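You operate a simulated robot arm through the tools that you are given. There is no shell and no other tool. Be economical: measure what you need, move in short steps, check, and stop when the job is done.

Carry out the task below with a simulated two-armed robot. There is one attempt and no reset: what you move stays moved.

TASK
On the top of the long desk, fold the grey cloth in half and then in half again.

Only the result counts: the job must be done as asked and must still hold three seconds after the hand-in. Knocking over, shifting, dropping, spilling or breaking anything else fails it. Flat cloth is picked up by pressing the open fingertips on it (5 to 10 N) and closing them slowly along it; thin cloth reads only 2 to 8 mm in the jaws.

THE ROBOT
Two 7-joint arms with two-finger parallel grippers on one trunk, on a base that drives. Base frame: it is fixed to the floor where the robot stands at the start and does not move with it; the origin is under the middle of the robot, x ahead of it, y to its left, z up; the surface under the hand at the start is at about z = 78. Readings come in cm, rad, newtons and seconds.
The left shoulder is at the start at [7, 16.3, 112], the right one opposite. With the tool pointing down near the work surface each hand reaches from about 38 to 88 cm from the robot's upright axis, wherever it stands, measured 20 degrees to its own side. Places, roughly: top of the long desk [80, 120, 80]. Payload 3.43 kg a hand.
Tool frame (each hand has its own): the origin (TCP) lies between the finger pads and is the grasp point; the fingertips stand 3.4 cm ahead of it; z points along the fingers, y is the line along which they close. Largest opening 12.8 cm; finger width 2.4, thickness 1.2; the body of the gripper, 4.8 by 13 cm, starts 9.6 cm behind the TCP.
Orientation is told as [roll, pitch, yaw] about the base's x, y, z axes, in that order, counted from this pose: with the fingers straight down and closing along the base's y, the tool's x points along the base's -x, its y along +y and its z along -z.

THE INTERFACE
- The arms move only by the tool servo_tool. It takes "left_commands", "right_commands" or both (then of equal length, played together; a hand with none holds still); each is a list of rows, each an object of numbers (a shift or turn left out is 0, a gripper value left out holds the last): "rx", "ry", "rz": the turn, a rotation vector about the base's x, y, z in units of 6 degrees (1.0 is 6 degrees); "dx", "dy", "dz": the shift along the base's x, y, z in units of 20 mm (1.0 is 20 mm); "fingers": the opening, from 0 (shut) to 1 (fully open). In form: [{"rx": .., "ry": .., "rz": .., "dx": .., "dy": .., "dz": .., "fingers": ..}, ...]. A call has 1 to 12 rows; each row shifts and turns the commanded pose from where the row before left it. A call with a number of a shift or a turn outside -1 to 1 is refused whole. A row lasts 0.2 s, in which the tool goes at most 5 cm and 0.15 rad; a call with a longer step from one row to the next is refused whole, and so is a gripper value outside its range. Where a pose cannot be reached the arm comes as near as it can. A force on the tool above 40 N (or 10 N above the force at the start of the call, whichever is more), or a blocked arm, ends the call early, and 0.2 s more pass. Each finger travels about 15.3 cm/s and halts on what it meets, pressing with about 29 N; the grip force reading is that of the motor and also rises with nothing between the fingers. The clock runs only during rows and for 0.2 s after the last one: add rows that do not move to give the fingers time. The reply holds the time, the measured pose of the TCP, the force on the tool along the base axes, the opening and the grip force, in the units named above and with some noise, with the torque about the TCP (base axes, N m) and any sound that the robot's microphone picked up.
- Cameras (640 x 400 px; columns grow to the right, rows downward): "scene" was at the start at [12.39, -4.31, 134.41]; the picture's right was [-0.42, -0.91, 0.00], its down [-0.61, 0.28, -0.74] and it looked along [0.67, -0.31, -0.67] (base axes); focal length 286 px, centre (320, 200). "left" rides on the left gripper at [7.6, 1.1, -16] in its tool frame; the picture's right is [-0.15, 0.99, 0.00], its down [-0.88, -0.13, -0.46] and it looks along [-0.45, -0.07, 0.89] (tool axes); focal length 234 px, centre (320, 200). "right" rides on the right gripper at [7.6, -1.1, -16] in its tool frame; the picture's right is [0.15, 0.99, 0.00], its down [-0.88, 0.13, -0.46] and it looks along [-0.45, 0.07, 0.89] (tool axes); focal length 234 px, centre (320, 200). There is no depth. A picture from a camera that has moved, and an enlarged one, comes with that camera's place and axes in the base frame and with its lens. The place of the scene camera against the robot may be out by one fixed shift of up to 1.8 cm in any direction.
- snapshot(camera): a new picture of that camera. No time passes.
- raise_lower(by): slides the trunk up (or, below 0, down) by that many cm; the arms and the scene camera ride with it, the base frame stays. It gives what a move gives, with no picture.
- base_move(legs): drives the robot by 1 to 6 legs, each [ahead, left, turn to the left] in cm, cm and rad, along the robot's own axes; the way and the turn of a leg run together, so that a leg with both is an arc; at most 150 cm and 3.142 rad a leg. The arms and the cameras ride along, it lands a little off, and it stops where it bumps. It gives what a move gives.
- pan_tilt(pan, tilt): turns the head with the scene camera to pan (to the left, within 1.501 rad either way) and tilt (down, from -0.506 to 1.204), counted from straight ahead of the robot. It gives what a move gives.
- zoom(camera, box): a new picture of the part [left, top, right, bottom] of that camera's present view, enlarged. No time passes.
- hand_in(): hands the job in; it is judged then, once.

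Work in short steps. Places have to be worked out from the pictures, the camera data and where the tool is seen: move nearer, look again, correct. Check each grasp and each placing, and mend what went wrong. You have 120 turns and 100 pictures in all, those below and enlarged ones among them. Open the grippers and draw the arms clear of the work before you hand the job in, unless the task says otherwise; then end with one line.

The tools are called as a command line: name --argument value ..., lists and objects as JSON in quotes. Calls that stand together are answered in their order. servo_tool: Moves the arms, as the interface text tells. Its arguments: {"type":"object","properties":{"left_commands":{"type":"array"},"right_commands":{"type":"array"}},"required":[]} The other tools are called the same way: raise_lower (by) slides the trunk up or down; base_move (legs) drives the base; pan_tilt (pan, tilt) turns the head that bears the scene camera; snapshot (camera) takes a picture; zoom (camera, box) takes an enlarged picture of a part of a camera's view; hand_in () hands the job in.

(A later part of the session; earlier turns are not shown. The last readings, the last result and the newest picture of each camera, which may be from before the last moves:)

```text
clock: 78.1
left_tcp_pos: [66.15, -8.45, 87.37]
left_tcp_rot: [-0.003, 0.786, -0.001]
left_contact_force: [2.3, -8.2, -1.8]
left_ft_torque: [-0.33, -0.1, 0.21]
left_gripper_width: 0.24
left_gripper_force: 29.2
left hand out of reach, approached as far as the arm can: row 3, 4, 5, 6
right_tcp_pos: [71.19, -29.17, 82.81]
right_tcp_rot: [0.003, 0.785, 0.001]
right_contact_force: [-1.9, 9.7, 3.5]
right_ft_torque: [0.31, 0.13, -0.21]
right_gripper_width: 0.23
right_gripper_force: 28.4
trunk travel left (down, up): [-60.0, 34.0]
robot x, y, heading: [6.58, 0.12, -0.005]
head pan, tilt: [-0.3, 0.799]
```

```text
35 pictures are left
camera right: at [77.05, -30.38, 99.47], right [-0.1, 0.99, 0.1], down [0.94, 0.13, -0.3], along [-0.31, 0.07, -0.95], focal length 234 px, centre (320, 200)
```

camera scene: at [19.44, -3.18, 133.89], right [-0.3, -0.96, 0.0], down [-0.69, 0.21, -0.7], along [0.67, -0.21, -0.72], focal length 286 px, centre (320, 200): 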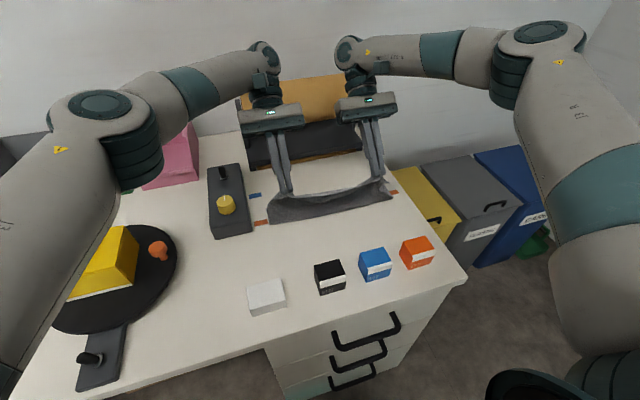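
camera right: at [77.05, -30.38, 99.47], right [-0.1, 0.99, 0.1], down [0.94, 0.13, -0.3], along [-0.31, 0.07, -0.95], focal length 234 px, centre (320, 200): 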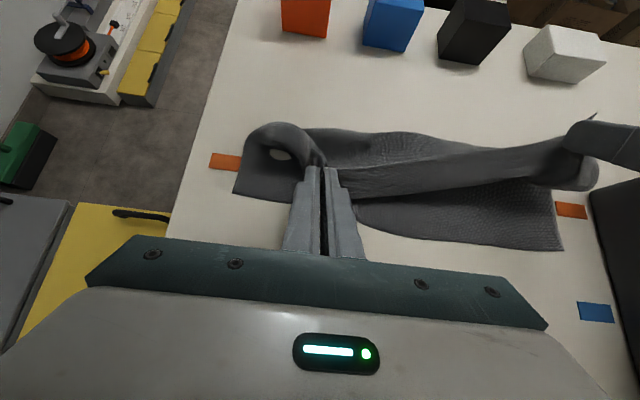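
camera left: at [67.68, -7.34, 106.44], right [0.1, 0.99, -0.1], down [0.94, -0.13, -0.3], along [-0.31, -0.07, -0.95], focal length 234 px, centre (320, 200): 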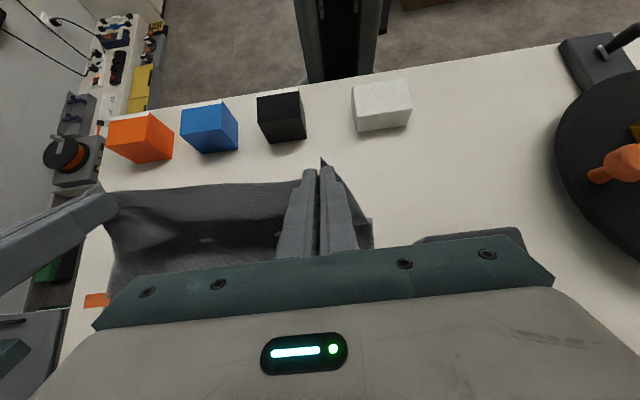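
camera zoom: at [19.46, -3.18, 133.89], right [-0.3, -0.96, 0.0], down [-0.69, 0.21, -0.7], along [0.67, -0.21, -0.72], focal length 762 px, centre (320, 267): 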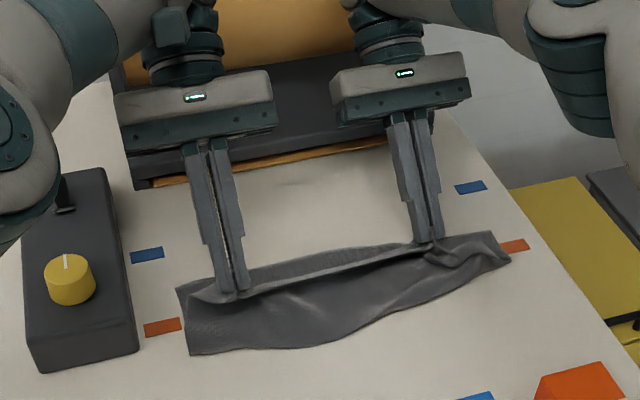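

The left hand hit its reach limit at this pitch; I reduce its pitch by ~18° so it can reach its target.

servo_tool --left_commands '[{"ry": -0.7}, {"ry": -0.7}, {"ry": -0.7}, {"ry": -0.7}, {}, {}]'

zoom --camera "scene" --box '[210, 100, 430, 250]'

```text
clock: 79.5
left_tcp_pos: [66.14, -8.51, 87.42]
left_tcp_rot: [0.001, 0.495, 0.003]
left_contact_force: [0.9, -5.2, -1.7]
left_ft_torque: [-0.21, -0.02, 0.06]
left_gripper_width: 0.24
left_gripper_force: 29.3
right_tcp_pos: [71.12, -29.2, 82.76]
right_tcp_rot: [0.0, 0.786, 0.001]
right_contact_force: [-0.3, 4.9, 1.2]
right_ft_torque: [0.18, 0.06, -0.12]
right_gripper_width: 0.24
right_gripper_force: 29.3
trunk travel left (down, up): [-60.0, 34.0]
robot x, y, heading: [6.96, 0.49, 0.002]
head pan, tilt: [-0.3, 0.799]
```

```text
2.67 times, centred on (320, 175) of scene
camera zoom: at [19.43, -3.15, 133.9], right [-0.3, -0.96, 0.0], down [-0.69, 0.21, -0.7], along [0.67, -0.21, -0.72], focal length 762 px, centre (320, 267)
```

zoom: 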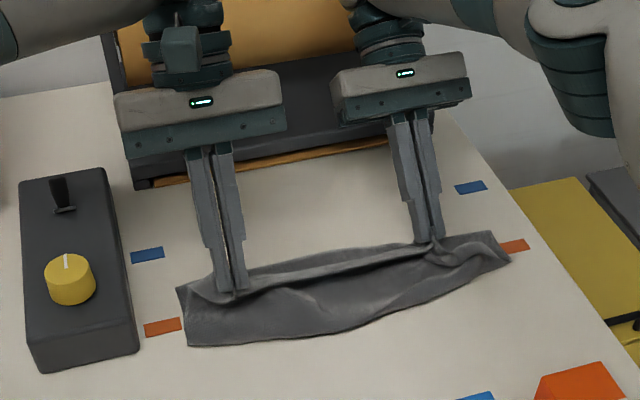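

The left command simply stopped there; now I complete its travel: +5.4 cm x, −5 cm z.

servo_tool --left_commands '[{"dx": 0.7, "dz": -0.2}, {"dx": 0.6, "dz": -0.4}, {"dx": 0.6, "dz": -0.6}, {"dx": 0.5, "dz": -0.7}, {"dx": 0.3, "dz": -0.6}, {}, {}]' --right_commands '[{}, {}, {}, {}, {"dz": -0.2}, {}, {}]'

zoom --camera "scene" --box '[210, 100, 430, 250]'

snapshot --camera "right"

```text
clock: 81.1
left_tcp_pos: [71.45, -8.53, 82.46]
left_tcp_rot: [0.0, 0.493, -0.001]
left_contact_force: [-0.2, -2.2, 8.4]
left_ft_torque: [-0.09, 0.06, 0.01]
left_gripper_width: 0.25
left_gripper_force: 29.2
right_tcp_pos: [71.1, -29.34, 82.57]
right_tcp_rot: [-0.001, 0.785, -0.001]
right_contact_force: [1.0, 1.7, 1.1]
right_ft_torque: [0.06, 0.05, -0.07]
right_gripper_width: 0.27
right_gripper_force: 29.2
trunk travel left (down, up): [-60.0, 34.0]
robot x, y, heading: [6.68, -0.01, 0.005]
head pan, tilt: [-0.3, 0.799]
```

```text
2.67 times, centred on (320, 175) of scene
camera zoom: at [19.3, -3.17, 133.92], right [-0.3, -0.96, 0.0], down [-0.68, 0.21, -0.7], along [0.67, -0.21, -0.72], focal length 762 px, centre (320, 267)
```

zoom: 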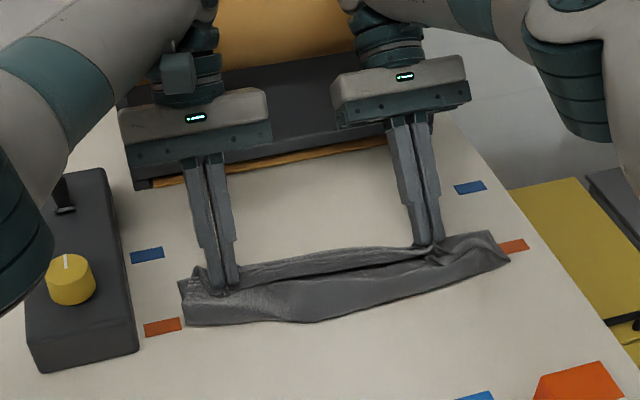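

```text
32 pictures are left
camera right: at [76.94, -30.42, 99.18], right [-0.1, 0.99, 0.1], down [0.95, 0.13, -0.3], along [-0.31, 0.07, -0.95], focal length 234 px, centre (320, 200)
```

right: 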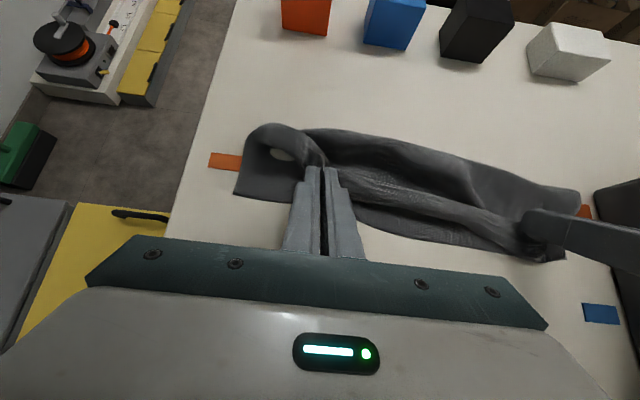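

The upper layer still has forward slack; more pitch and a nearer cloth would fix it. I lift back up, and restore the left pitch to 45°.

servo_tool --left_commands '[{"dx": -0.5, "dz": 0.8}, {"dx": -0.7, "dz": 0.9}, {"dx": -1, "dz": 0.9, "ry": 0.7}, {"dx": -1, "dz": 0.9, "ry": 0.7}, {"dx": -1, "dz": 0.6, "ry": 0.7}, {"dx": -1, "dz": 0.3, "ry": 0.7}, {"dx": -1}, {"dx": -1}, {}]' --right_commands '[{"dx": -0.5, "dz": 0.8}, {"dx": -0.7, "dz": 0.9}, {"dx": -1, "dz": 0.9}, {"dx": -1, "dz": 0.9}, {"dx": -1, "dz": 0.6}, {"dx": -1, "dz": 0.3}, {"dx": -1}, {"dx": -1}, {}]'

base_move --legs '[[5, 0, 0]]'

```text
clock: 83.1
left_tcp_pos: [57.22, -8.47, 91.1]
left_tcp_rot: [-0.001, 0.785, 0.002]
left_contact_force: [0.3, 0.2, -0.3]
left_ft_torque: [0.03, -0.02, 0.0]
left_gripper_width: 0.26
left_gripper_force: 29.1
right_tcp_pos: [56.88, -29.29, 91.11]
right_tcp_rot: [-0.002, 0.785, -0.002]
right_contact_force: [0.4, -0.3, -0.5]
right_ft_torque: [-0.01, 0.01, -0.01]
right_gripper_width: 0.25
right_gripper_force: 29.1
trunk travel left (down, up): [-60.0, 34.0]
robot x, y, heading: [6.95, -0.2, 0.002]
head pan, tilt: [-0.3, 0.799]
```

```text
clock: 84.1
left_tcp_pos: [61.19, -8.54, 90.9]
left_tcp_rot: [0.001, 0.787, 0.002]
left_contact_force: [-0.1, 0.0, -0.1]
left_ft_torque: [-0.01, 0.04, 0.0]
left_gripper_width: 0.22
left_gripper_force: 28.8
right_tcp_pos: [60.86, -29.2, 90.98]
right_tcp_rot: [0.002, 0.788, 0.0]
right_contact_force: [-0.4, -0.3, -0.5]
right_ft_torque: [0.0, 0.02, 0.01]
right_gripper_width: 0.22
right_gripper_force: 29.1
trunk travel left (down, up): [-60.0, 34.0]
robot x, y, heading: [10.88, -0.01, -0.005]
head pan, tilt: [-0.3, 0.799]
stopped in leg 1: the robot was blocked; the commanded pose is now the measured one
```

The base stopped against the desk at +4 cm; fine. I now pull the cloth back at height to bring its far edge to ≈67.5, and pitch the hands to ~63°.

servo_tool --left_commands '[{"dx": -0.7, "dz": 0.2, "ry": 1}, {"dx": -0.8, "ry": 1}, {"dx": -0.8, "ry": 1}, {"dx": -0.8}, {"dx": -0.7}, {}, {"dz": -0.5}, {"dz": -0.6, "dx": -0.1}, {"dz": -0.6, "dx": -0.1}, {"dz": -0.6, "dx": -0.1}, {}, {}]' --right_commands '[{"dx": -0.6, "dz": 0.2, "ry": 1}, {"dx": -0.7, "ry": 1}, {"dx": -0.8, "ry": 1}, {"dx": -0.8}, {"dx": -0.7}, {}, {"dz": -0.5}, {"dz": -0.6, "dx": -0.1}, {"dz": -0.6, "dx": -0.1}, {"dz": -0.6, "dx": -0.1}, {}, {}]'

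snapshot --camera "scene"

```text
clock: 86.7
left_tcp_pos: [52.74, -8.56, 86.9]
left_tcp_rot: [0.003, 1.099, 0.005]
left_contact_force: [-1.2, -0.1, 0.5]
left_ft_torque: [0.01, 0.03, 0.03]
left_gripper_width: 0.24
left_gripper_force: 28.8
right_tcp_pos: [52.72, -29.13, 87.05]
right_tcp_rot: [-0.001, 1.098, 0.0]
right_contact_force: [0.0, 0.0, 0.3]
right_ft_torque: [0.0, -0.02, -0.01]
right_gripper_width: 0.24
right_gripper_force: 29.3
trunk travel left (down, up): [-60.0, 34.0]
robot x, y, heading: [10.59, 0.18, -0.003]
head pan, tilt: [-0.3, 0.799]
```

```text
31 pictures are left
camera scene: at [23.16, -3.19, 133.89], right [-0.3, -0.96, 0.0], down [-0.69, 0.21, -0.7], along [0.67, -0.21, -0.72], focal length 286 px, centre (320, 200)
```

scene: 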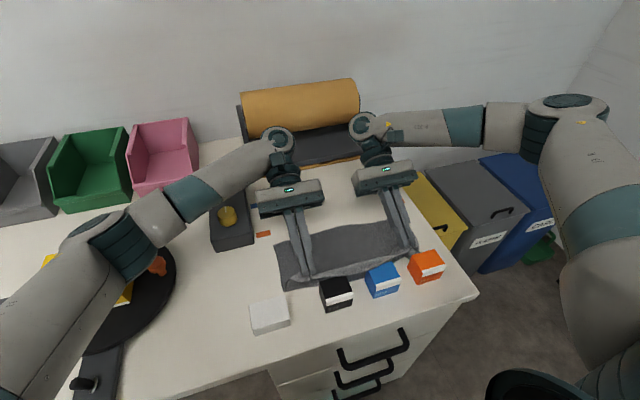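

zoom --camera "scene" --box '[250, 160, 450, 310]'

```text
2.67 times, centred on (350, 235) of scene
camera zoom: at [23.16, -3.19, 133.89], right [-0.3, -0.96, 0.0], down [-0.69, 0.21, -0.7], along [0.67, -0.21, -0.72], focal length 762 px, centre (240, 107)
```

zoom: 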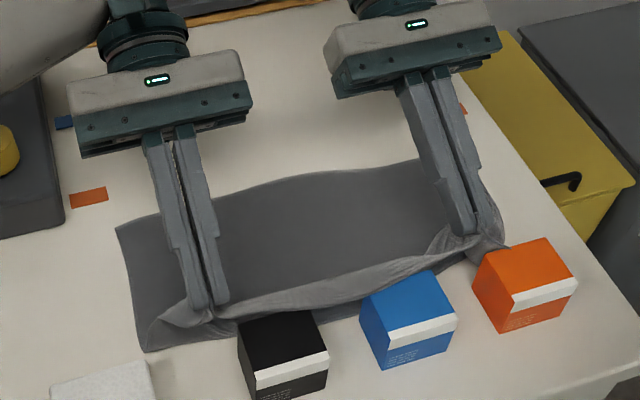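

Excellent: the lower layer now spans x≈52–64.5 (full half) with the near bulge rolling over. I arc forward and down to land the grip at ≈62.5.

servo_tool --left_commands '[{"dx": 0.7, "dz": 0.3}, {"dx": 0.8, "dz": 0.2}, {"dx": 0.8}, {"dx": 0.8, "dz": -0.15}, {"dx": 0.8, "dz": -0.35, "ry": -0.5}, {"dx": 0.75, "dz": -0.55, "ry": -0.5}, {"dx": 0.7, "dz": -0.75, "ry": -0.5}, {"dx": 0.5, "dz": -0.75, "ry": -0.5}, {"dx": 0.35, "dz": -0.6}, {}]' --right_commands '[{"dx": 0.7, "dz": 0.3}, {"dx": 0.8, "dz": 0.2}, {"dx": 0.8}, {"dx": 0.8, "dz": -0.15}, {"dx": 0.8, "dz": -0.35, "ry": -0.5}, {"dx": 0.75, "dz": -0.55, "ry": -0.5}, {"dx": 0.7, "dz": -0.75, "ry": -0.5}, {"dx": 0.5, "dz": -0.75, "ry": -0.5}, {"dx": 0.35, "dz": -0.6}, {}]'

zoom --camera "scene" --box '[250, 160, 450, 310]'

snapshot --camera "left"

```text
clock: 88.9
left_tcp_pos: [65.12, -8.63, 81.88]
left_tcp_rot: [-0.004, 0.889, -0.002]
left_contact_force: [-3.1, -2.1, 16.3]
left_ft_torque: [-0.13, 0.36, 0.0]
left_gripper_width: 0.24
left_gripper_force: 29.4
right_tcp_pos: [65.15, -29.21, 81.88]
right_tcp_rot: [-0.002, 0.89, 0.0]
right_contact_force: [-0.2, 1.1, 7.5]
right_ft_torque: [-0.02, 0.23, -0.02]
right_gripper_width: 0.24
right_gripper_force: 28.8
trunk travel left (down, up): [-60.0, 34.0]
robot x, y, heading: [10.46, 0.3, 0.004]
head pan, tilt: [-0.3, 0.799]
```

```text
2.67 times, centred on (350, 235) of scene
camera zoom: at [22.96, -3.13, 133.95], right [-0.3, -0.96, 0.0], down [-0.68, 0.21, -0.7], along [0.67, -0.21, -0.72], focal length 762 px, centre (240, 107)
```

zoom: 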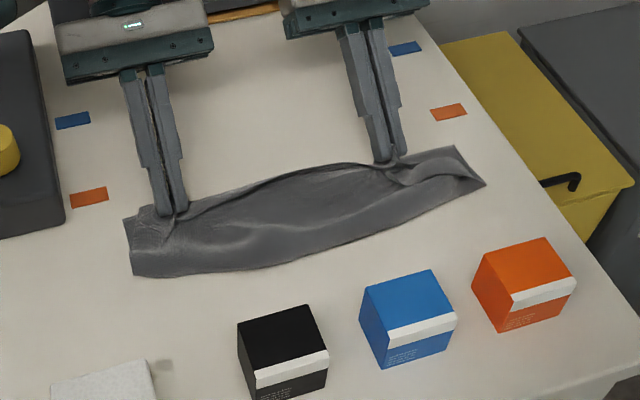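

```text
28 pictures are left
camera left: at [72.59, -7.33, 97.84], right [0.09, 0.99, -0.12], down [0.91, -0.13, -0.4], along [-0.41, -0.07, -0.91], focal length 234 px, centre (320, 200)
```

left: 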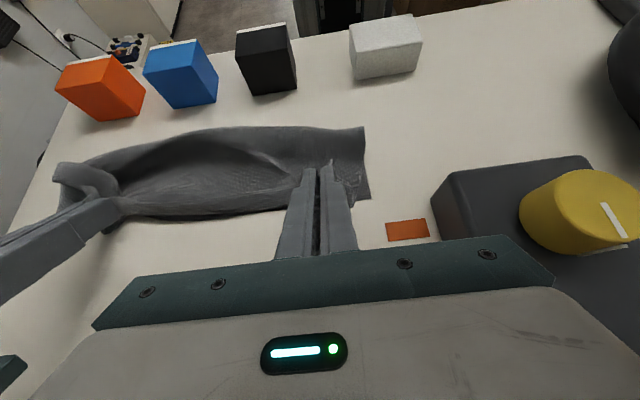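

My arc radius was too large and peeled the corners up (fold now at 56–59). I lift back to the previous good state (fold at ≈52) to redo it with a tighter arc.

servo_tool --left_commands '[{"dx": -0.4, "dz": 0.8}, {"dx": -0.6, "dz": 0.9}, {"dx": -0.8, "dz": 0.9, "ry": 0.5}, {"dx": -0.9, "dz": 0.9, "ry": 0.5}, {"dx": -0.9, "dz": 0.8, "ry": 0.5}, {"dx": -0.9, "dz": 0.6, "ry": 0.5}, {"dx": -0.8, "dz": 0.4}, {"dx": -0.7, "dz": 0.3}, {"dz": -0.75}, {"dz": -0.8}, {"dx": -0.15, "dz": -0.8}, {"dx": -0.1, "dz": -0.6}]' --right_commands '[{"dx": -0.4, "dz": 0.8}, {"dx": -0.6, "dz": 0.9}, {"dx": -0.8, "dz": 0.9, "ry": 0.5}, {"dx": -0.9, "dz": 0.9, "ry": 0.5}, {"dx": -0.9, "dz": 0.8, "ry": 0.5}, {"dx": -0.9, "dz": 0.6, "ry": 0.5}, {"dx": -0.8, "dz": 0.4}, {"dx": -0.7, "dz": 0.3}, {"dz": -0.75}, {"dz": -0.8}, {"dx": -0.15, "dz": -0.8}, {"dx": -0.1, "dz": -0.6}]'

zoom --camera "scene" --box '[250, 160, 450, 310]'

```text
clock: 91.5
left_tcp_pos: [52.67, -8.47, 86.92]
left_tcp_rot: [0.004, 1.099, 0.004]
left_contact_force: [-0.4, -0.3, 0.0]
left_ft_torque: [0.0, -0.02, -0.01]
left_gripper_width: 0.23
left_gripper_force: 28.7
right_tcp_pos: [52.65, -29.26, 86.98]
right_tcp_rot: [0.001, 1.1, -0.001]
right_contact_force: [-0.1, 0.4, 0.6]
right_ft_torque: [-0.03, 0.01, -0.01]
right_gripper_width: 0.25
right_gripper_force: 29.5
trunk travel left (down, up): [-60.0, 34.0]
robot x, y, heading: [11.09, -0.28, 0.003]
head pan, tilt: [-0.3, 0.799]
```

```text
2.67 times, centred on (350, 235) of scene
camera zoom: at [23.16, -3.19, 133.9], right [-0.3, -0.96, 0.0], down [-0.69, 0.21, -0.7], along [0.67, -0.21, -0.72], focal length 762 px, centre (240, 107)
```

zoom: 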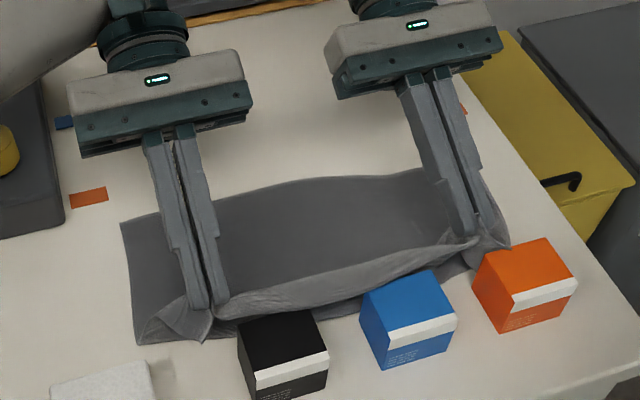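

Good state again (fold ≈52.5, far edge ≈65). Now the tighter arc, radius ≈7.5 growing to 9.

servo_tool --left_commands '[{"dx": 0.7}, {"dx": 0.9}, {"dx": 0.9, "dz": -0.1}, {"dx": 0.85, "dz": -0.3}, {"dx": 0.75, "dz": -0.45}, {"dx": 0.65, "dz": -0.5, "ry": -0.5}, {"dx": 0.55, "dz": -0.55, "ry": -0.5}, {"dx": 0.45, "dz": -0.45, "ry": -0.5}, {"dx": 0.4, "dz": -0.25, "ry": -0.5}, {}]' --right_commands '[{"dx": 0.7}, {"dx": 0.9}, {"dx": 0.9, "dz": -0.1}, {"dx": 0.85, "dz": -0.3}, {"dx": 0.75, "dz": -0.45}, {"dx": 0.65, "dz": -0.5, "ry": -0.5}, {"dx": 0.55, "dz": -0.55, "ry": -0.5}, {"dx": 0.45, "dz": -0.45, "ry": -0.5}, {"dx": 0.4, "dz": -0.25, "ry": -0.5}, {}]'

zoom --camera "scene" --box '[250, 160, 450, 310]'

```text
clock: 93.7
left_tcp_pos: [65.0, -8.48, 81.84]
left_tcp_rot: [0.001, 0.887, 0.001]
left_contact_force: [-1.5, 0.1, 4.8]
left_ft_torque: [-0.05, 0.11, -0.01]
left_gripper_width: 0.24
left_gripper_force: 29.1
right_tcp_pos: [65.06, -29.24, 81.93]
right_tcp_rot: [0.0, 0.89, 0.001]
right_contact_force: [-1.3, 0.3, 8.1]
right_ft_torque: [0.02, 0.23, 0.02]
right_gripper_width: 0.26
right_gripper_force: 29.4
trunk travel left (down, up): [-60.0, 34.0]
robot x, y, heading: [10.6, 0.28, -0.002]
head pan, tilt: [-0.3, 0.799]
```

```text
2.67 times, centred on (350, 235) of scene
camera zoom: at [23.03, -3.16, 133.92], right [-0.3, -0.96, 0.0], down [-0.68, 0.21, -0.7], along [0.67, -0.21, -0.72], focal length 762 px, centre (240, 107)
```

zoom: 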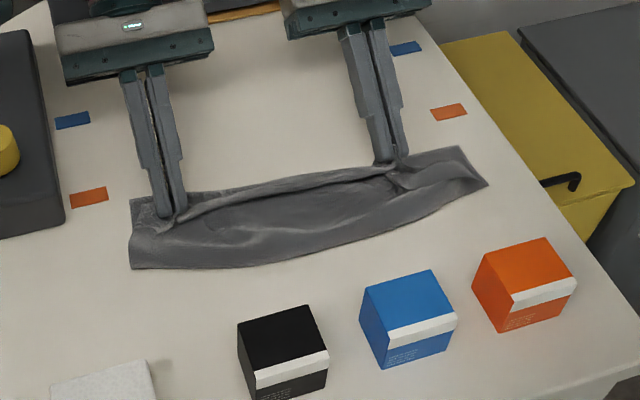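

The landing is right and the slack is on the near side, as a bulge that I can press flat. I release and withdraw along the fingers' axis.

servo_tool --left_commands '[{"fingers": 0.06}, {"fingers": 0.12}, {"fingers": 0.18}, {}, {"dx": 0.5, "dz": 0.4}, {"dx": 0.6, "dz": 0.6}, {"dx": 0.6, "dz": 0.7}, {"dz": 1}, {"dz": 1}, {"dz": 1}]' --right_commands '[{"fingers": 0.06}, {"fingers": 0.12}, {"fingers": 0.18}, {}, {"dx": 0.5, "dz": 0.4}, {"dx": 0.6, "dz": 0.6}, {"dx": 0.6, "dz": 0.7}, {"dz": 1}, {"dz": 1}, {"dz": 1}]'

zoom --camera "scene" --box '[250, 160, 450, 310]'

zoom --camera "left" --box '[40, 60, 440, 260]'

```text
clock: 95.9
left_tcp_pos: [67.13, -8.53, 89.75]
left_tcp_rot: [0.001, 0.888, 0.001]
left_contact_force: [-1.0, 0.5, 0.3]
left_ft_torque: [-0.02, -0.02, 0.0]
left_gripper_width: 2.32
left_gripper_force: 0.0
left hand out of reach, approached as far as the arm can: row 7
right_tcp_pos: [68.26, -29.12, 91.36]
right_tcp_rot: [-0.001, 0.888, 0.001]
right_contact_force: [0.0, 0.3, 0.2]
right_ft_torque: [0.01, -0.01, -0.02]
right_gripper_width: 2.3
right_gripper_force: 0.0
trunk travel left (down, up): [-60.0, 34.0]
robot x, y, heading: [10.72, -0.04, 0.0]
head pan, tilt: [-0.3, 0.799]
```

```text
2.67 times, centred on (350, 235) of scene
camera zoom: at [23.03, -3.15, 133.9], right [-0.3, -0.96, 0.0], down [-0.68, 0.21, -0.7], along [0.67, -0.21, -0.72], focal length 762 px, centre (240, 107)
```

zoom: 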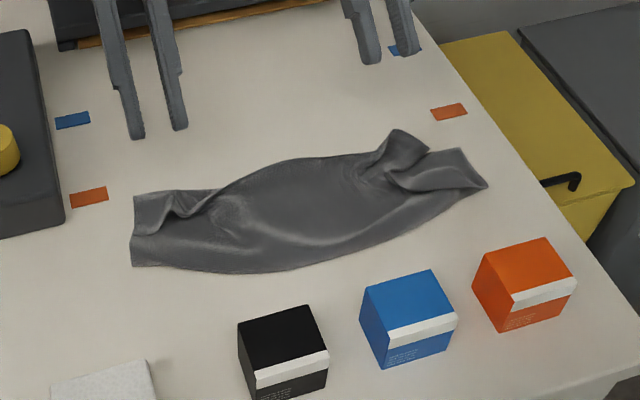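

```text
1.60 times, centred on (240, 160) of left
camera zoom: at [74.63, -7.25, 105.83], right [0.09, 0.99, -0.11], down [0.91, -0.13, -0.4], along [-0.41, -0.07, -0.91], focal length 375 px, centre (448, 264)
```

zoom: 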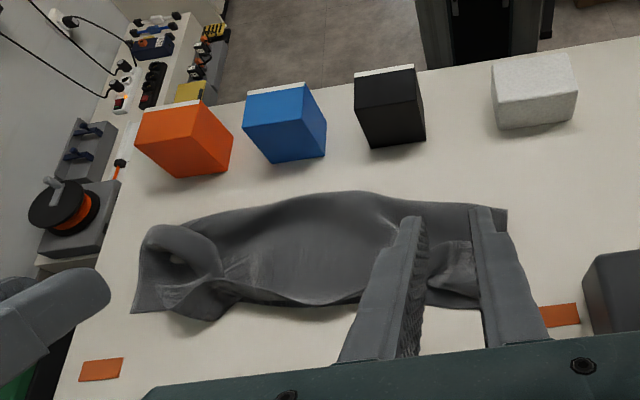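

Folded once with some slack in the upper layer at both ends (fold at ≈59.6 left, ≈56 middle). I set the hands vertical and position them over the two ends to drag the upper slack toward the fold.

servo_tool --left_commands '[{"ry": -1, "dz": 0.3}, {"ry": -1}, {"ry": -1}, {"ry": -1, "dx": -0.5}, {"ry": -1, "dx": -0.5, "dy": 0.3}, {"ry": -1, "dx": -0.5, "fingers": 0.4}, {"ry": -1, "dx": -0.5}, {"ry": -1, "dx": -0.2}, {"ry": -0.48, "dz": -0.8}, {"dz": -0.8}, {"dz": -0.8}, {"dz": -0.6}]' --right_commands '[{"ry": -1, "dz": 0.3}, {"ry": -1}, {"ry": -1, "dx": -0.5, "dy": -0.5}, {"ry": -1, "dx": -0.5, "dy": -0.5}, {"ry": -1, "dx": -0.5, "dy": -0.5}, {"ry": -1, "dx": -0.7, "fingers": 0.4}, {"ry": -1, "dx": -0.7}, {"ry": -1, "dx": -0.2}, {"ry": -0.48, "dz": -1}, {"dz": -1}, {"dz": -1}, {"dz": -0.8}]'

snapshot --camera "scene"

```text
clock: 98.5
left_tcp_pos: [62.79, -7.9, 84.36]
left_tcp_rot: [0.0, 0.002, 0.003]
left_contact_force: [-1.0, 0.4, 0.2]
left_ft_torque: [0.02, -0.03, -0.01]
left_gripper_width: 5.12
left_gripper_force: 0.1
right_tcp_pos: [62.27, -32.25, 84.27]
right_tcp_rot: [0.0, 0.001, 0.0]
right_contact_force: [0.4, 0.5, 0.8]
right_ft_torque: [0.0, 0.02, 0.03]
right_gripper_width: 5.12
right_gripper_force: 0.1
trunk travel left (down, up): [-60.0, 34.0]
robot x, y, heading: [10.54, -0.12, 0.001]
head pan, tilt: [-0.3, 0.799]
```

```text
23 pictures are left
camera scene: at [23.17, -3.2, 133.9], right [-0.3, -0.96, 0.0], down [-0.69, 0.21, -0.7], along [0.67, -0.21, -0.72], focal length 286 px, centre (320, 200)
```

scene: 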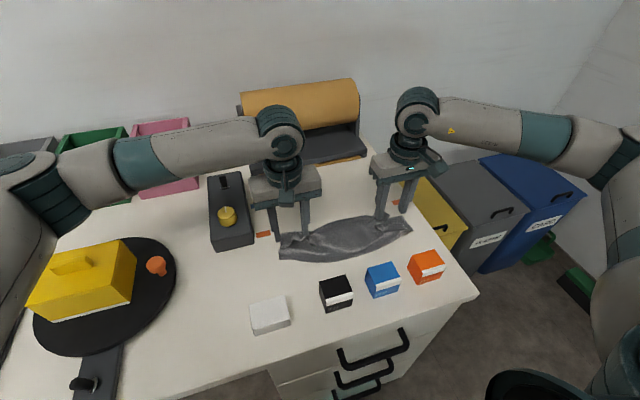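

I press down lightly and sweep both hands 7 cm toward me.

servo_tool --left_commands '[{"dz": -0.5}, {"dz": -0.5}, {"dx": -0.4}, {"dx": -0.4}, {"dx": -0.4}, {"dx": -0.4}, {"dx": -0.4}, {"dx": -0.4}, {"dx": -0.4}, {"dx": -0.4}, {"dx": -0.3}, {}]' --right_commands '[{"dz": -0.5}, {"dz": -0.5}, {"dx": -0.4}, {"dx": -0.4}, {"dx": -0.4}, {"dx": -0.4}, {"dx": -0.4}, {"dx": -0.4}, {"dx": -0.4}, {"dx": -0.4}, {"dx": -0.2}, {}]'

zoom --camera "scene" --box '[250, 160, 450, 310]'

```text
clock: 101.1
left_tcp_pos: [55.7, -7.86, 82.34]
left_tcp_rot: [0.0, 0.001, 0.002]
left_contact_force: [-0.4, 0.0, -0.2]
left_ft_torque: [-0.04, 0.04, -0.02]
left_gripper_width: 5.12
left_gripper_force: 0.1
right_tcp_pos: [55.34, -32.3, 82.13]
right_tcp_rot: [0.0, 0.001, -0.001]
right_contact_force: [-0.5, -0.4, 0.4]
right_ft_torque: [0.04, -0.03, -0.03]
right_gripper_width: 5.13
right_gripper_force: 0.1
trunk travel left (down, up): [-60.0, 34.0]
robot x, y, heading: [10.24, -0.15, -0.0]
head pan, tilt: [-0.3, 0.799]
```

```text
2.67 times, centred on (350, 235) of scene
camera zoom: at [23.14, -3.18, 133.89], right [-0.3, -0.96, 0.0], down [-0.68, 0.21, -0.7], along [0.67, -0.21, -0.72], focal length 762 px, centre (240, 107)
```

zoom: 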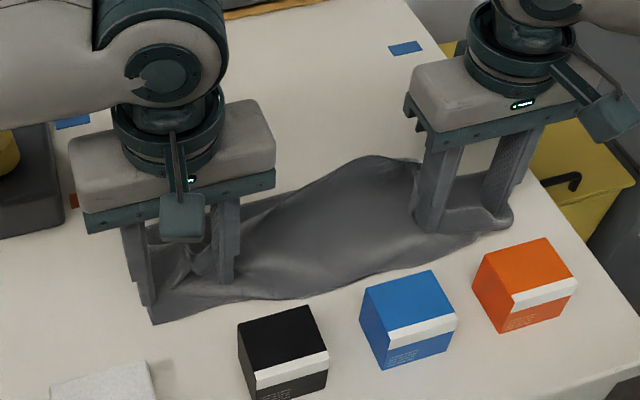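

The fold corners moved out to x≈54 at both ends — that worked. I lift straight up and look.

servo_tool --left_commands '[{"dz": 0.6}, {"dz": 1}, {"dz": 1}, {"dz": 1}, {"dz": 1, "dy": 1}, {"dy": 1, "dz": 1}, {"dy": 1}, {"dy": 1}]' --right_commands '[{"dz": 0.6}, {"dz": 1}, {"dz": 1}, {"dz": 1}, {"dz": 1, "dy": -1}, {"dy": -1, "dz": 1}, {"dy": -1}, {}]'

zoom --camera "scene" --box '[250, 160, 450, 310]'

```text
clock: 102.9
left_tcp_pos: [55.76, 0.27, 93.6]
left_tcp_rot: [-0.001, 0.001, 0.0]
left_contact_force: [0.8, 0.4, 0.2]
left_ft_torque: [0.0, -0.03, 0.03]
left_gripper_width: 5.15
left_gripper_force: 0.0
right_tcp_pos: [55.35, -38.08, 93.53]
right_tcp_rot: [0.001, 0.001, 0.0]
right_contact_force: [0.1, 0.2, 0.4]
right_ft_torque: [-0.03, 0.0, 0.0]
right_gripper_width: 5.12
right_gripper_force: 0.2
trunk travel left (down, up): [-60.0, 34.0]
robot x, y, heading: [10.88, 0.05, -0.001]
head pan, tilt: [-0.3, 0.799]
```

```text
2.67 times, centred on (350, 235) of scene
camera zoom: at [23.15, -3.04, 133.9], right [-0.3, -0.96, 0.0], down [-0.68, 0.21, -0.7], along [0.67, -0.21, -0.72], focal length 762 px, centre (240, 107)
```

zoom: 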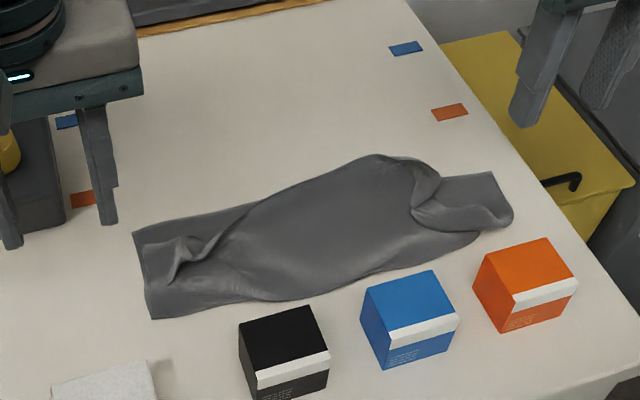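

Now a neat strip, x≈54–64, y≈−5 to −38. For the second fold I'll use the right hand on the right end, yawed 90° so it closes along x. I yaw it while raised and look.

servo_tool --right_commands '[{"rz": 1, "dz": 0.5}, {"rz": 1, "dz": 0.5}, {"rz": 1}, {"rz": 1}, {"rz": 1}, {"rz": 1}, {"rz": 1}, {"rz": 1}, {"rz": 1}, {"rz": 1}, {"rz": 1}, {"rz": 1}]'

servo_tool --right_commands '[{"rz": 1, "dx": 0.6}, {"rz": 1, "dx": 0.6}, {"rz": 1}, {}]'

snapshot --camera "right"

```text
clock: 105.5
left_tcp_pos: [55.86, 0.15, 93.64]
left_tcp_rot: [0.0, 0.001, 0.002]
left_contact_force: [0.2, 0.7, -0.4]
left_ft_torque: [0.0, 0.0, -0.01]
left_gripper_width: 5.11
left_gripper_force: 0.1
right_tcp_pos: [53.99, -38.44, 96.0]
right_tcp_rot: [0.0, 0.005, 0.887]
right_contact_force: [-0.1, 0.0, 0.3]
right_ft_torque: [-0.02, 0.05, 0.01]
right_gripper_width: 5.11
right_gripper_force: 0.0
right hand out of reach, approached as far as the arm can: row 9, 10, 11, 12
trunk travel left (down, up): [-60.0, 34.0]
robot x, y, heading: [10.84, -0.18, -0.001]
head pan, tilt: [-0.3, 0.799]
```

```text
clock: 106.5
left_tcp_pos: [55.86, 0.29, 93.55]
left_tcp_rot: [-0.002, 0.002, 0.002]
left_contact_force: [0.4, 0.4, 0.0]
left_ft_torque: [0.01, 0.01, 0.01]
left_gripper_width: 5.11
left_gripper_force: 0.0
right_tcp_pos: [53.97, -36.58, 96.0]
right_tcp_rot: [-0.04, 0.024, 0.971]
right_contact_force: [0.4, 0.3, 0.3]
right_ft_torque: [0.03, 0.01, 0.0]
right_gripper_width: 5.13
right_gripper_force: 0.1
right hand out of reach, approached as far as the arm can: row 1, 2, 3
trunk travel left (down, up): [-60.0, 34.0]
robot x, y, heading: [10.5, 0.06, 0.001]
head pan, tilt: [-0.3, 0.799]
```

```text
20 pictures are left
camera right: at [50.26, -42.71, 112.25], right [-0.9, 0.44, -0.04], down [0.38, 0.82, 0.43], along [0.22, 0.37, -0.9], focal length 234 px, centre (320, 200)
```

right: 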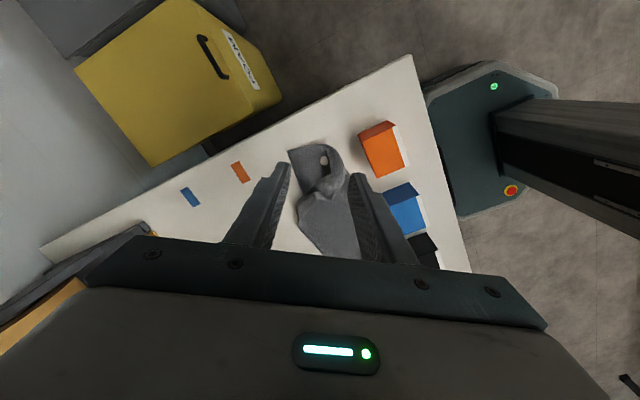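

The right wrist can't yaw that far (limit ~55°). Instead I'll use the left hand at yaw 0 on the right end, tilting it toward +y as it carries. First I park the right arm out to the right and up.

servo_tool --right_commands '[{"rz": -1, "dz": 0.8}, {"rz": -1, "dz": 0.8}, {"rz": -1, "dz": 0.8, "dy": -1}, {"rz": -1, "dy": -1, "dz": 0.8}, {"rz": -1, "dy": -1, "dz": 0.8}, {"rz": -1, "dy": -1}, {"rz": -1, "dy": -1}, {"rz": -1, "dy": -1}, {"rz": -1, "dy": -1}, {"rz": -0.27, "dy": -1}, {"dy": -1}, {"dy": -1}]'

servo_tool --left_commands '[{"dz": 1}, {"dz": 1, "dy": -1}, {"dy": -1}, {"dy": -1}, {"dy": -1}, {"dy": -1}, {"dy": -1}, {"dy": -1}, {"dy": -1}, {"dy": -1}, {"dy": -1}, {"dy": -1}]'

servo_tool --left_commands '[{"dy": -1}, {"dy": -1}, {"dy": -1}, {"dy": -1}, {"dy": -1, "fingers": 0.4}, {}]'

snapshot --camera "left"

snapshot --camera "scene"

```text
clock: 109.1
left_tcp_pos: [55.77, 0.02, 93.62]
left_tcp_rot: [-0.002, 0.0, 0.001]
left_contact_force: [0.1, -0.5, 0.0]
left_ft_torque: [0.02, 0.04, 0.04]
left_gripper_width: 5.11
left_gripper_force: 0.2
right_tcp_pos: [54.04, -56.5, 104.04]
right_tcp_rot: [-0.041, 0.025, 0.0]
right_contact_force: [0.8, -0.4, -0.4]
right_ft_torque: [0.04, 0.02, -0.01]
right_gripper_width: 5.1
right_gripper_force: 0.1
trunk travel left (down, up): [-60.0, 34.0]
robot x, y, heading: [10.57, 0.07, 0.002]
head pan, tilt: [-0.3, 0.799]
```

```text
clock: 111.7
left_tcp_pos: [55.7, -21.95, 97.47]
left_tcp_rot: [0.001, 0.0, 0.001]
left_contact_force: [0.1, 0.0, 0.8]
left_ft_torque: [0.03, 0.01, -0.03]
left_gripper_width: 5.13
left_gripper_force: 0.1
right_tcp_pos: [54.12, -56.52, 103.98]
right_tcp_rot: [-0.041, 0.025, 0.001]
right_contact_force: [-0.5, -0.7, -0.5]
right_ft_torque: [0.0, 0.01, -0.02]
right_gripper_width: 5.13
right_gripper_force: 0.0
trunk travel left (down, up): [-60.0, 34.0]
robot x, y, heading: [10.8, -0.32, 0.003]
head pan, tilt: [-0.3, 0.799]
```

```text
clock: 113.1
left_tcp_pos: [55.73, -29.93, 97.53]
left_tcp_rot: [0.0, 0.003, 0.001]
left_contact_force: [0.0, -0.3, -0.2]
left_ft_torque: [-0.02, 0.03, 0.01]
left_gripper_width: 5.14
left_gripper_force: 0.0
left hand out of reach, approached as far as the arm can: row 5
right_tcp_pos: [54.05, -56.36, 103.92]
right_tcp_rot: [-0.04, 0.024, -0.002]
right_contact_force: [0.7, -0.2, -1.0]
right_ft_torque: [0.02, 0.0, 0.0]
right_gripper_width: 5.15
right_gripper_force: 0.1
trunk travel left (down, up): [-60.0, 34.0]
robot x, y, heading: [10.47, -0.33, 0.0]
head pan, tilt: [-0.3, 0.799]
```

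```text
19 pictures are left
camera left: at [48.11, -28.67, 113.64], right [0.14, 0.99, 0.0], down [0.88, -0.13, 0.45], along [0.45, -0.07, -0.89], focal length 234 px, centre (320, 200)
```

left: 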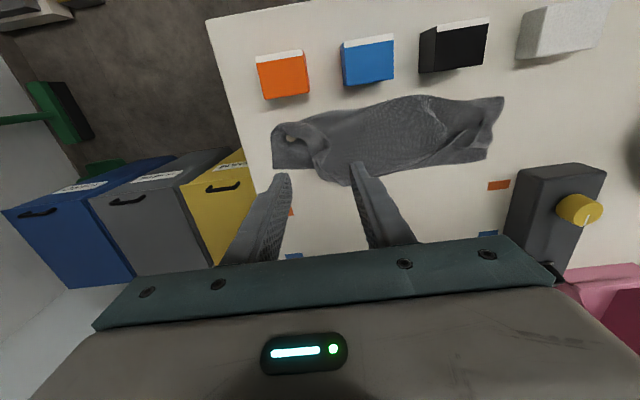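

```text
18 pictures are left
camera scene: at [23.1, -3.25, 133.9], right [-0.3, -0.96, 0.0], down [-0.68, 0.21, -0.7], along [0.67, -0.21, -0.72], focal length 286 px, centre (320, 200)
```

scene: 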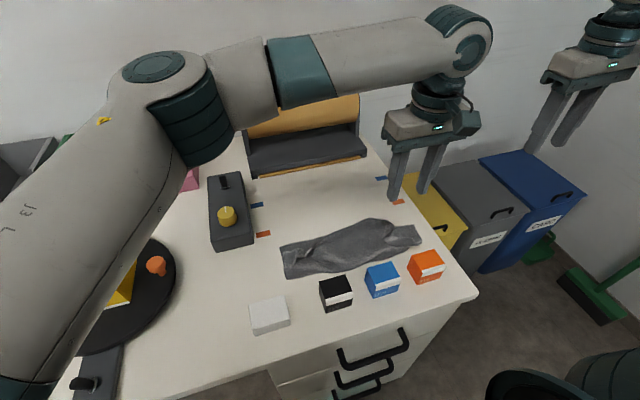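

The left hand stops at y≈−30, so I shift the base: back 1 cm and 14 cm to the right. From the wrist view, the strip's right end is at y≈−38 (x 53.5–59.5), left end at y≈−4 (x 54–62.5).

servo_tool --left_commands '[{"dz": 1}, {"dz": 1}, {"dy": 1}, {"dy": 1}, {"dy": 1}]'

base_move --legs '[[-1, 0, 0], [0, -14, 0]]'

```text
clock: 114.3
left_tcp_pos: [55.78, -23.74, 101.55]
left_tcp_rot: [-0.001, 0.005, 0.003]
left_contact_force: [0.8, 1.6, -0.1]
left_ft_torque: [0.03, 0.02, 0.05]
left_gripper_width: 5.12
left_gripper_force: 0.0
right_tcp_pos: [54.03, -56.44, 104.07]
right_tcp_rot: [-0.041, 0.025, 0.001]
right_contact_force: [1.1, 0.0, 0.4]
right_ft_torque: [0.0, 0.03, 0.02]
right_gripper_width: 5.13
right_gripper_force: 0.0
trunk travel left (down, up): [-60.0, 34.0]
robot x, y, heading: [10.96, 0.37, 0.002]
head pan, tilt: [-0.3, 0.799]
```

```text
clock: 116.0
left_tcp_pos: [54.82, -37.82, 101.59]
left_tcp_rot: [0.0, 0.002, 0.002]
left_contact_force: [0.5, 0.2, 0.0]
left_ft_torque: [0.01, -0.02, -0.02]
left_gripper_width: 5.12
left_gripper_force: 0.1
right_tcp_pos: [52.98, -70.43, 103.95]
right_tcp_rot: [-0.039, 0.024, 0.001]
right_contact_force: [-0.7, 0.2, 0.3]
right_ft_torque: [0.01, -0.01, 0.0]
right_gripper_width: 5.09
right_gripper_force: 0.0
trunk travel left (down, up): [-60.0, 34.0]
robot x, y, heading: [9.91, -14.09, 0.0]
head pan, tilt: [-0.3, 0.799]
```

I position the left hand above the right end at (56.5, −33.5) and lower.

servo_tool --left_commands '[{"dx": 0.85, "dy": 1, "fingers": 0.42}, {"dy": 1}, {"dy": 0.15, "dz": -1}, {"dz": -1}, {"dz": -1}, {"dz": -1}, {"dz": -1}, {"dz": -1}, {"dz": -1}, {"dz": -1}, {"dz": -0.9}, {}]'

zoom --camera "left" --box '[170, 80, 490, 280]'

```text
clock: 118.6
left_tcp_pos: [56.53, -33.68, 83.72]
left_tcp_rot: [-0.001, 0.001, 0.002]
left_contact_force: [0.9, 0.2, 0.2]
left_ft_torque: [-0.01, 0.0, -0.01]
left_gripper_width: 5.38
left_gripper_force: 0.1
right_tcp_pos: [52.93, -70.44, 104.04]
right_tcp_rot: [-0.04, 0.025, -0.001]
right_contact_force: [-0.7, -0.7, 1.4]
right_ft_torque: [0.01, 0.0, -0.02]
right_gripper_width: 5.14
right_gripper_force: 0.1
trunk travel left (down, up): [-60.0, 34.0]
robot x, y, heading: [9.34, -14.05, -0.002]
head pan, tilt: [-0.3, 0.799]
```

```text
2.00 times, centred on (330, 180) of left
camera zoom: at [48.87, -32.43, 99.74], right [0.14, 0.99, 0.0], down [0.88, -0.13, 0.45], along [0.45, -0.07, -0.89], focal length 468 px, centre (300, 240)
```

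zoom: 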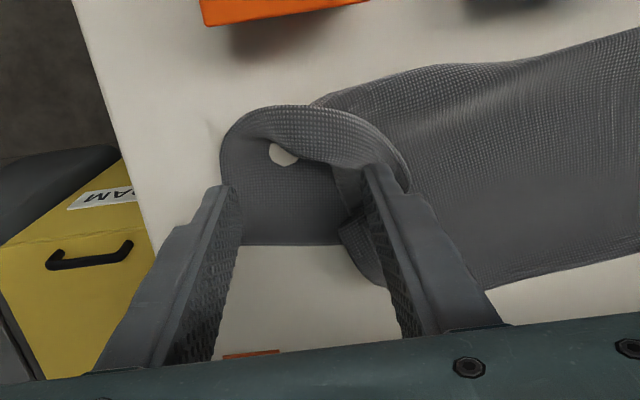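

The outer finger is right at the edge; I shift 5 mm inward, then press.

servo_tool --left_commands '[{"dy": 0.25, "dx": -0.15}, {"dz": -0.5}, {"dz": -0.3}, {"dz": -0.1}, {"dz": -0.1}, {}]'

```text
clock: 120.0
left_tcp_pos: [56.21, -32.91, 81.84]
left_tcp_rot: [0.001, 0.002, 0.002]
left_contact_force: [0.6, -0.2, 6.1]
left_ft_torque: [0.21, 0.06, -0.02]
left_gripper_width: 5.41
left_gripper_force: 0.4
right_tcp_pos: [53.05, -70.47, 103.98]
right_tcp_rot: [-0.041, 0.025, 0.0]
right_contact_force: [-0.3, -0.1, 0.1]
right_ft_torque: [0.01, -0.01, 0.01]
right_gripper_width: 5.11
right_gripper_force: 0.0
trunk travel left (down, up): [-60.0, 34.0]
robot x, y, heading: [9.64, -14.44, -0.002]
head pan, tilt: [-0.3, 0.799]
```

Only the inner finger (thicker pile) bears; I press 2–3 mm more so the outer one touches too.

servo_tool --left_commands '[{"dz": -0.08}, {"dz": -0.06}, {}]'

```text
clock: 120.8
left_tcp_pos: [56.13, -33.13, 81.65]
left_tcp_rot: [-0.005, -0.003, 0.001]
left_contact_force: [3.7, 0.8, 27.8]
left_ft_torque: [0.88, -0.25, -0.19]
left_gripper_width: 5.35
left_gripper_force: 0.5
right_tcp_pos: [52.95, -70.5, 104.24]
right_tcp_rot: [-0.039, 0.023, 0.0]
right_contact_force: [0.3, 1.0, -0.7]
right_ft_torque: [0.02, 0.0, 0.03]
right_gripper_width: 5.1
right_gripper_force: 0.1
trunk travel left (down, up): [-60.0, 34.0]
robot x, y, heading: [9.7, -13.99, 0.002]
head pan, tilt: [-0.3, 0.799]
```

All force is on the inner finger; I roll the hand ~3° to bring the outer finger down and ease up a touch.

servo_tool --left_commands '[{"dz": 0.08, "rx": 0.3}, {"rx": 0.3}, {}]'

```text
clock: 121.6
left_tcp_pos: [55.96, -33.06, 81.72]
left_tcp_rot: [0.059, 0.004, 0.002]
left_contact_force: [1.6, -4.5, 23.3]
left_ft_torque: [-0.95, -0.04, 0.0]
left_gripper_width: 4.85
left_gripper_force: 2.7
right_tcp_pos: [52.96, -70.34, 104.13]
right_tcp_rot: [-0.039, 0.023, 0.0]
right_contact_force: [-0.4, 0.1, -1.6]
right_ft_torque: [0.01, 0.01, -0.02]
right_gripper_width: 5.13
right_gripper_force: 0.0
trunk travel left (down, up): [-60.0, 34.0]
robot x, y, heading: [9.39, -14.15, 0.001]
head pan, tilt: [-0.3, 0.799]
```

Now it bears on the outer finger; I roll back half of that, rise slightly and close slowly.

servo_tool --left_commands '[{"rx": -0.25, "dz": 0.03}, {"fingers": 0.38}, {"fingers": 0.35}, {"fingers": 0.32}, {"fingers": 0.29}, {"fingers": 0.26}, {"fingers": 0.23}, {"fingers": 0.2}, {"fingers": 0.17}, {"fingers": 0.14}]'

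zoom --camera "left" --box '[170, 80, 490, 280]'

```text
clock: 123.8
left_tcp_pos: [56.09, -33.03, 81.61]
left_tcp_rot: [0.037, 0.003, 0.003]
left_contact_force: [0.5, -0.8, 5.1]
left_ft_torque: [0.04, 0.01, 0.02]
left_gripper_width: 1.84
left_gripper_force: 0.9
right_tcp_pos: [53.04, -70.47, 104.12]
right_tcp_rot: [-0.041, 0.025, 0.002]
right_contact_force: [-0.1, -0.2, 1.3]
right_ft_torque: [0.0, 0.01, -0.01]
right_gripper_width: 5.1
right_gripper_force: 0.0
trunk travel left (down, up): [-60.0, 34.0]
robot x, y, heading: [9.6, -13.75, 0.003]
head pan, tilt: [-0.3, 0.799]
```

```text
2.00 times, centred on (330, 180) of left
camera zoom: at [48.53, -32.43, 97.76], right [0.14, 0.99, 0.04], down [0.88, -0.14, 0.45], along [0.45, -0.03, -0.89], focal length 468 px, centre (300, 240)
```

zoom: 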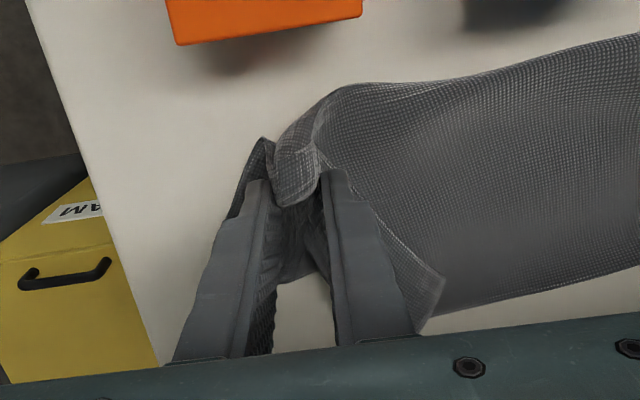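

Cloth is bunched between the fingers. I finish closing.

servo_tool --left_commands '[{"fingers": 0.11}, {"fingers": 0.08}, {"fingers": 0.05}, {"fingers": 0.02}, {"fingers": 0.0}, {}, {}]'

```text
clock: 125.4
left_tcp_pos: [56.15, -33.03, 81.72]
left_tcp_rot: [0.036, 0.001, 0.002]
left_contact_force: [1.0, 0.1, 9.9]
left_ft_torque: [0.05, -0.1, -0.03]
left_gripper_width: 0.4
left_gripper_force: 28.8
right_tcp_pos: [52.97, -70.42, 104.06]
right_tcp_rot: [-0.04, 0.024, 0.001]
right_contact_force: [-0.4, 0.4, 1.3]
right_ft_torque: [-0.02, 0.01, 0.01]
right_gripper_width: 5.15
right_gripper_force: 0.0
trunk travel left (down, up): [-60.0, 34.0]
robot x, y, heading: [10.04, -14.29, -0.001]
head pan, tilt: [-0.3, 0.799]
```

The grip reads 4 mm — several layers held. I lift, moving left, while tilting the hand so its fingers point to −y.

servo_tool --left_commands '[{"dz": 0.6}, {"dz": 0.8, "dy": 0.2}, {"dz": 0.8, "dy": 0.4, "rx": -0.8}, {"dz": 0.8, "dy": 0.5, "rx": -1}, {"dz": 0.7, "dy": 0.6, "rx": -1}, {"dz": 0.6, "dy": 0.7, "rx": -1}, {"dz": 0.5, "dy": 0.8, "rx": -1}, {"dz": 0.3, "dy": 0.8, "rx": -1}, {"rx": -1}, {"rx": -1}, {}]'

snapshot --camera "scene"

```text
clock: 127.8
left_tcp_pos: [56.15, -25.08, 91.83]
left_tcp_rot: [-0.782, 0.002, 0.002]
left_contact_force: [0.2, 0.5, -0.6]
left_ft_torque: [0.08, 0.02, 0.03]
left_gripper_width: 0.37
left_gripper_force: 29.0
right_tcp_pos: [53.15, -70.43, 103.96]
right_tcp_rot: [-0.039, 0.024, 0.001]
right_contact_force: [0.1, -0.3, -1.1]
right_ft_torque: [-0.01, 0.03, -0.04]
right_gripper_width: 5.1
right_gripper_force: 0.1
trunk travel left (down, up): [-60.0, 34.0]
robot x, y, heading: [9.45, -13.7, -0.0]
head pan, tilt: [-0.3, 0.799]
```

```text
15 pictures are left
camera scene: at [22.15, -17.28, 133.89], right [-0.3, -0.96, 0.0], down [-0.69, 0.21, -0.7], along [0.67, -0.21, -0.72], focal length 286 px, centre (320, 200)
```

scene: 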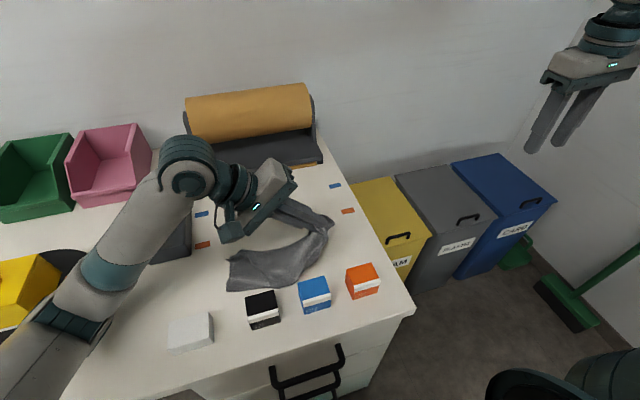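

zoom --camera "scene" --box '[200, 160, 360, 310]'

```text
2.67 times, centred on (280, 235) of scene
camera zoom: at [22.15, -17.28, 133.89], right [-0.3, -0.96, 0.0], down [-0.69, 0.21, -0.7], along [0.67, -0.21, -0.72], focal length 762 px, centre (427, 107)
```

zoom: 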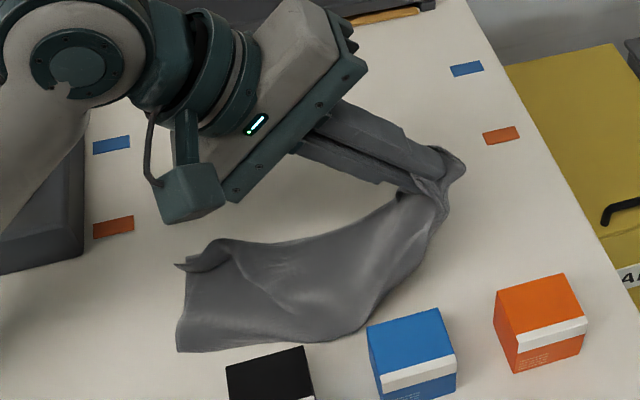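

The hinge is at y≈−21.5 with the grip 13 cm away — as wanted. I continue the taut arc over to the left with a little more tilt.

servo_tool --left_commands '[{"dy": 0.85, "dz": 0.1, "rx": -0.8}, {"dy": 0.85, "rx": -0.7}, {"dy": 0.75, "dz": -0.05}, {"dy": 0.75, "dz": -0.05}, {"dy": 0.75, "dz": -0.2}, {"dy": 0.75, "dz": -0.2, "dx": 0.1}, {"dy": 0.65, "dz": -0.35, "dx": 0.1}, {"dy": 0.65, "dz": -0.35, "dx": 0.1}, {"dy": 0.6, "dz": -0.45, "dx": 0.1}, {"dy": 0.6, "dz": -0.45, "dx": 0.1}, {}]'

zoom --camera "scene" --box '[160, 160, 360, 310]'

```text
clock: 130.4
left_tcp_pos: [58.24, -19.34, 90.31]
left_tcp_rot: [-1.003, -0.025, -0.147]
left_contact_force: [-0.6, -0.3, 0.1]
left_ft_torque: [0.03, -0.01, 0.05]
left_gripper_width: 0.38
left_gripper_force: 29.6
right_tcp_pos: [49.52, -74.96, 103.43]
right_tcp_rot: [-0.034, 0.025, -0.093]
right_contact_force: [-0.3, 0.0, 0.1]
right_ft_torque: [0.03, -0.1, 0.0]
right_gripper_width: 5.11
right_gripper_force: 0.1
trunk travel left (down, up): [-60.0, 34.0]
robot x, y, heading: [10.63, -14.35, -0.097]
head pan, tilt: [-0.3, 0.799]
stopped in row 11 (left hand): the arm was blocked; the commanded pose is now the measured one
```

```text
2.67 times, centred on (260, 235) of scene
camera zoom: at [23.59, -24.44, 133.99], right [-0.38, -0.92, -0.04], down [-0.67, 0.31, -0.68], along [0.64, -0.23, -0.73], focal length 762 px, centre (480, 107)
```

zoom: 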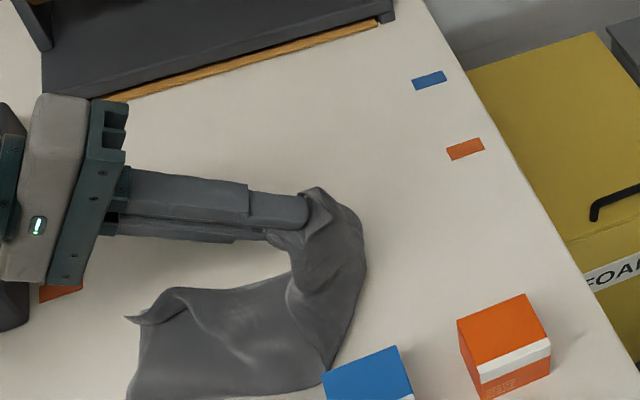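

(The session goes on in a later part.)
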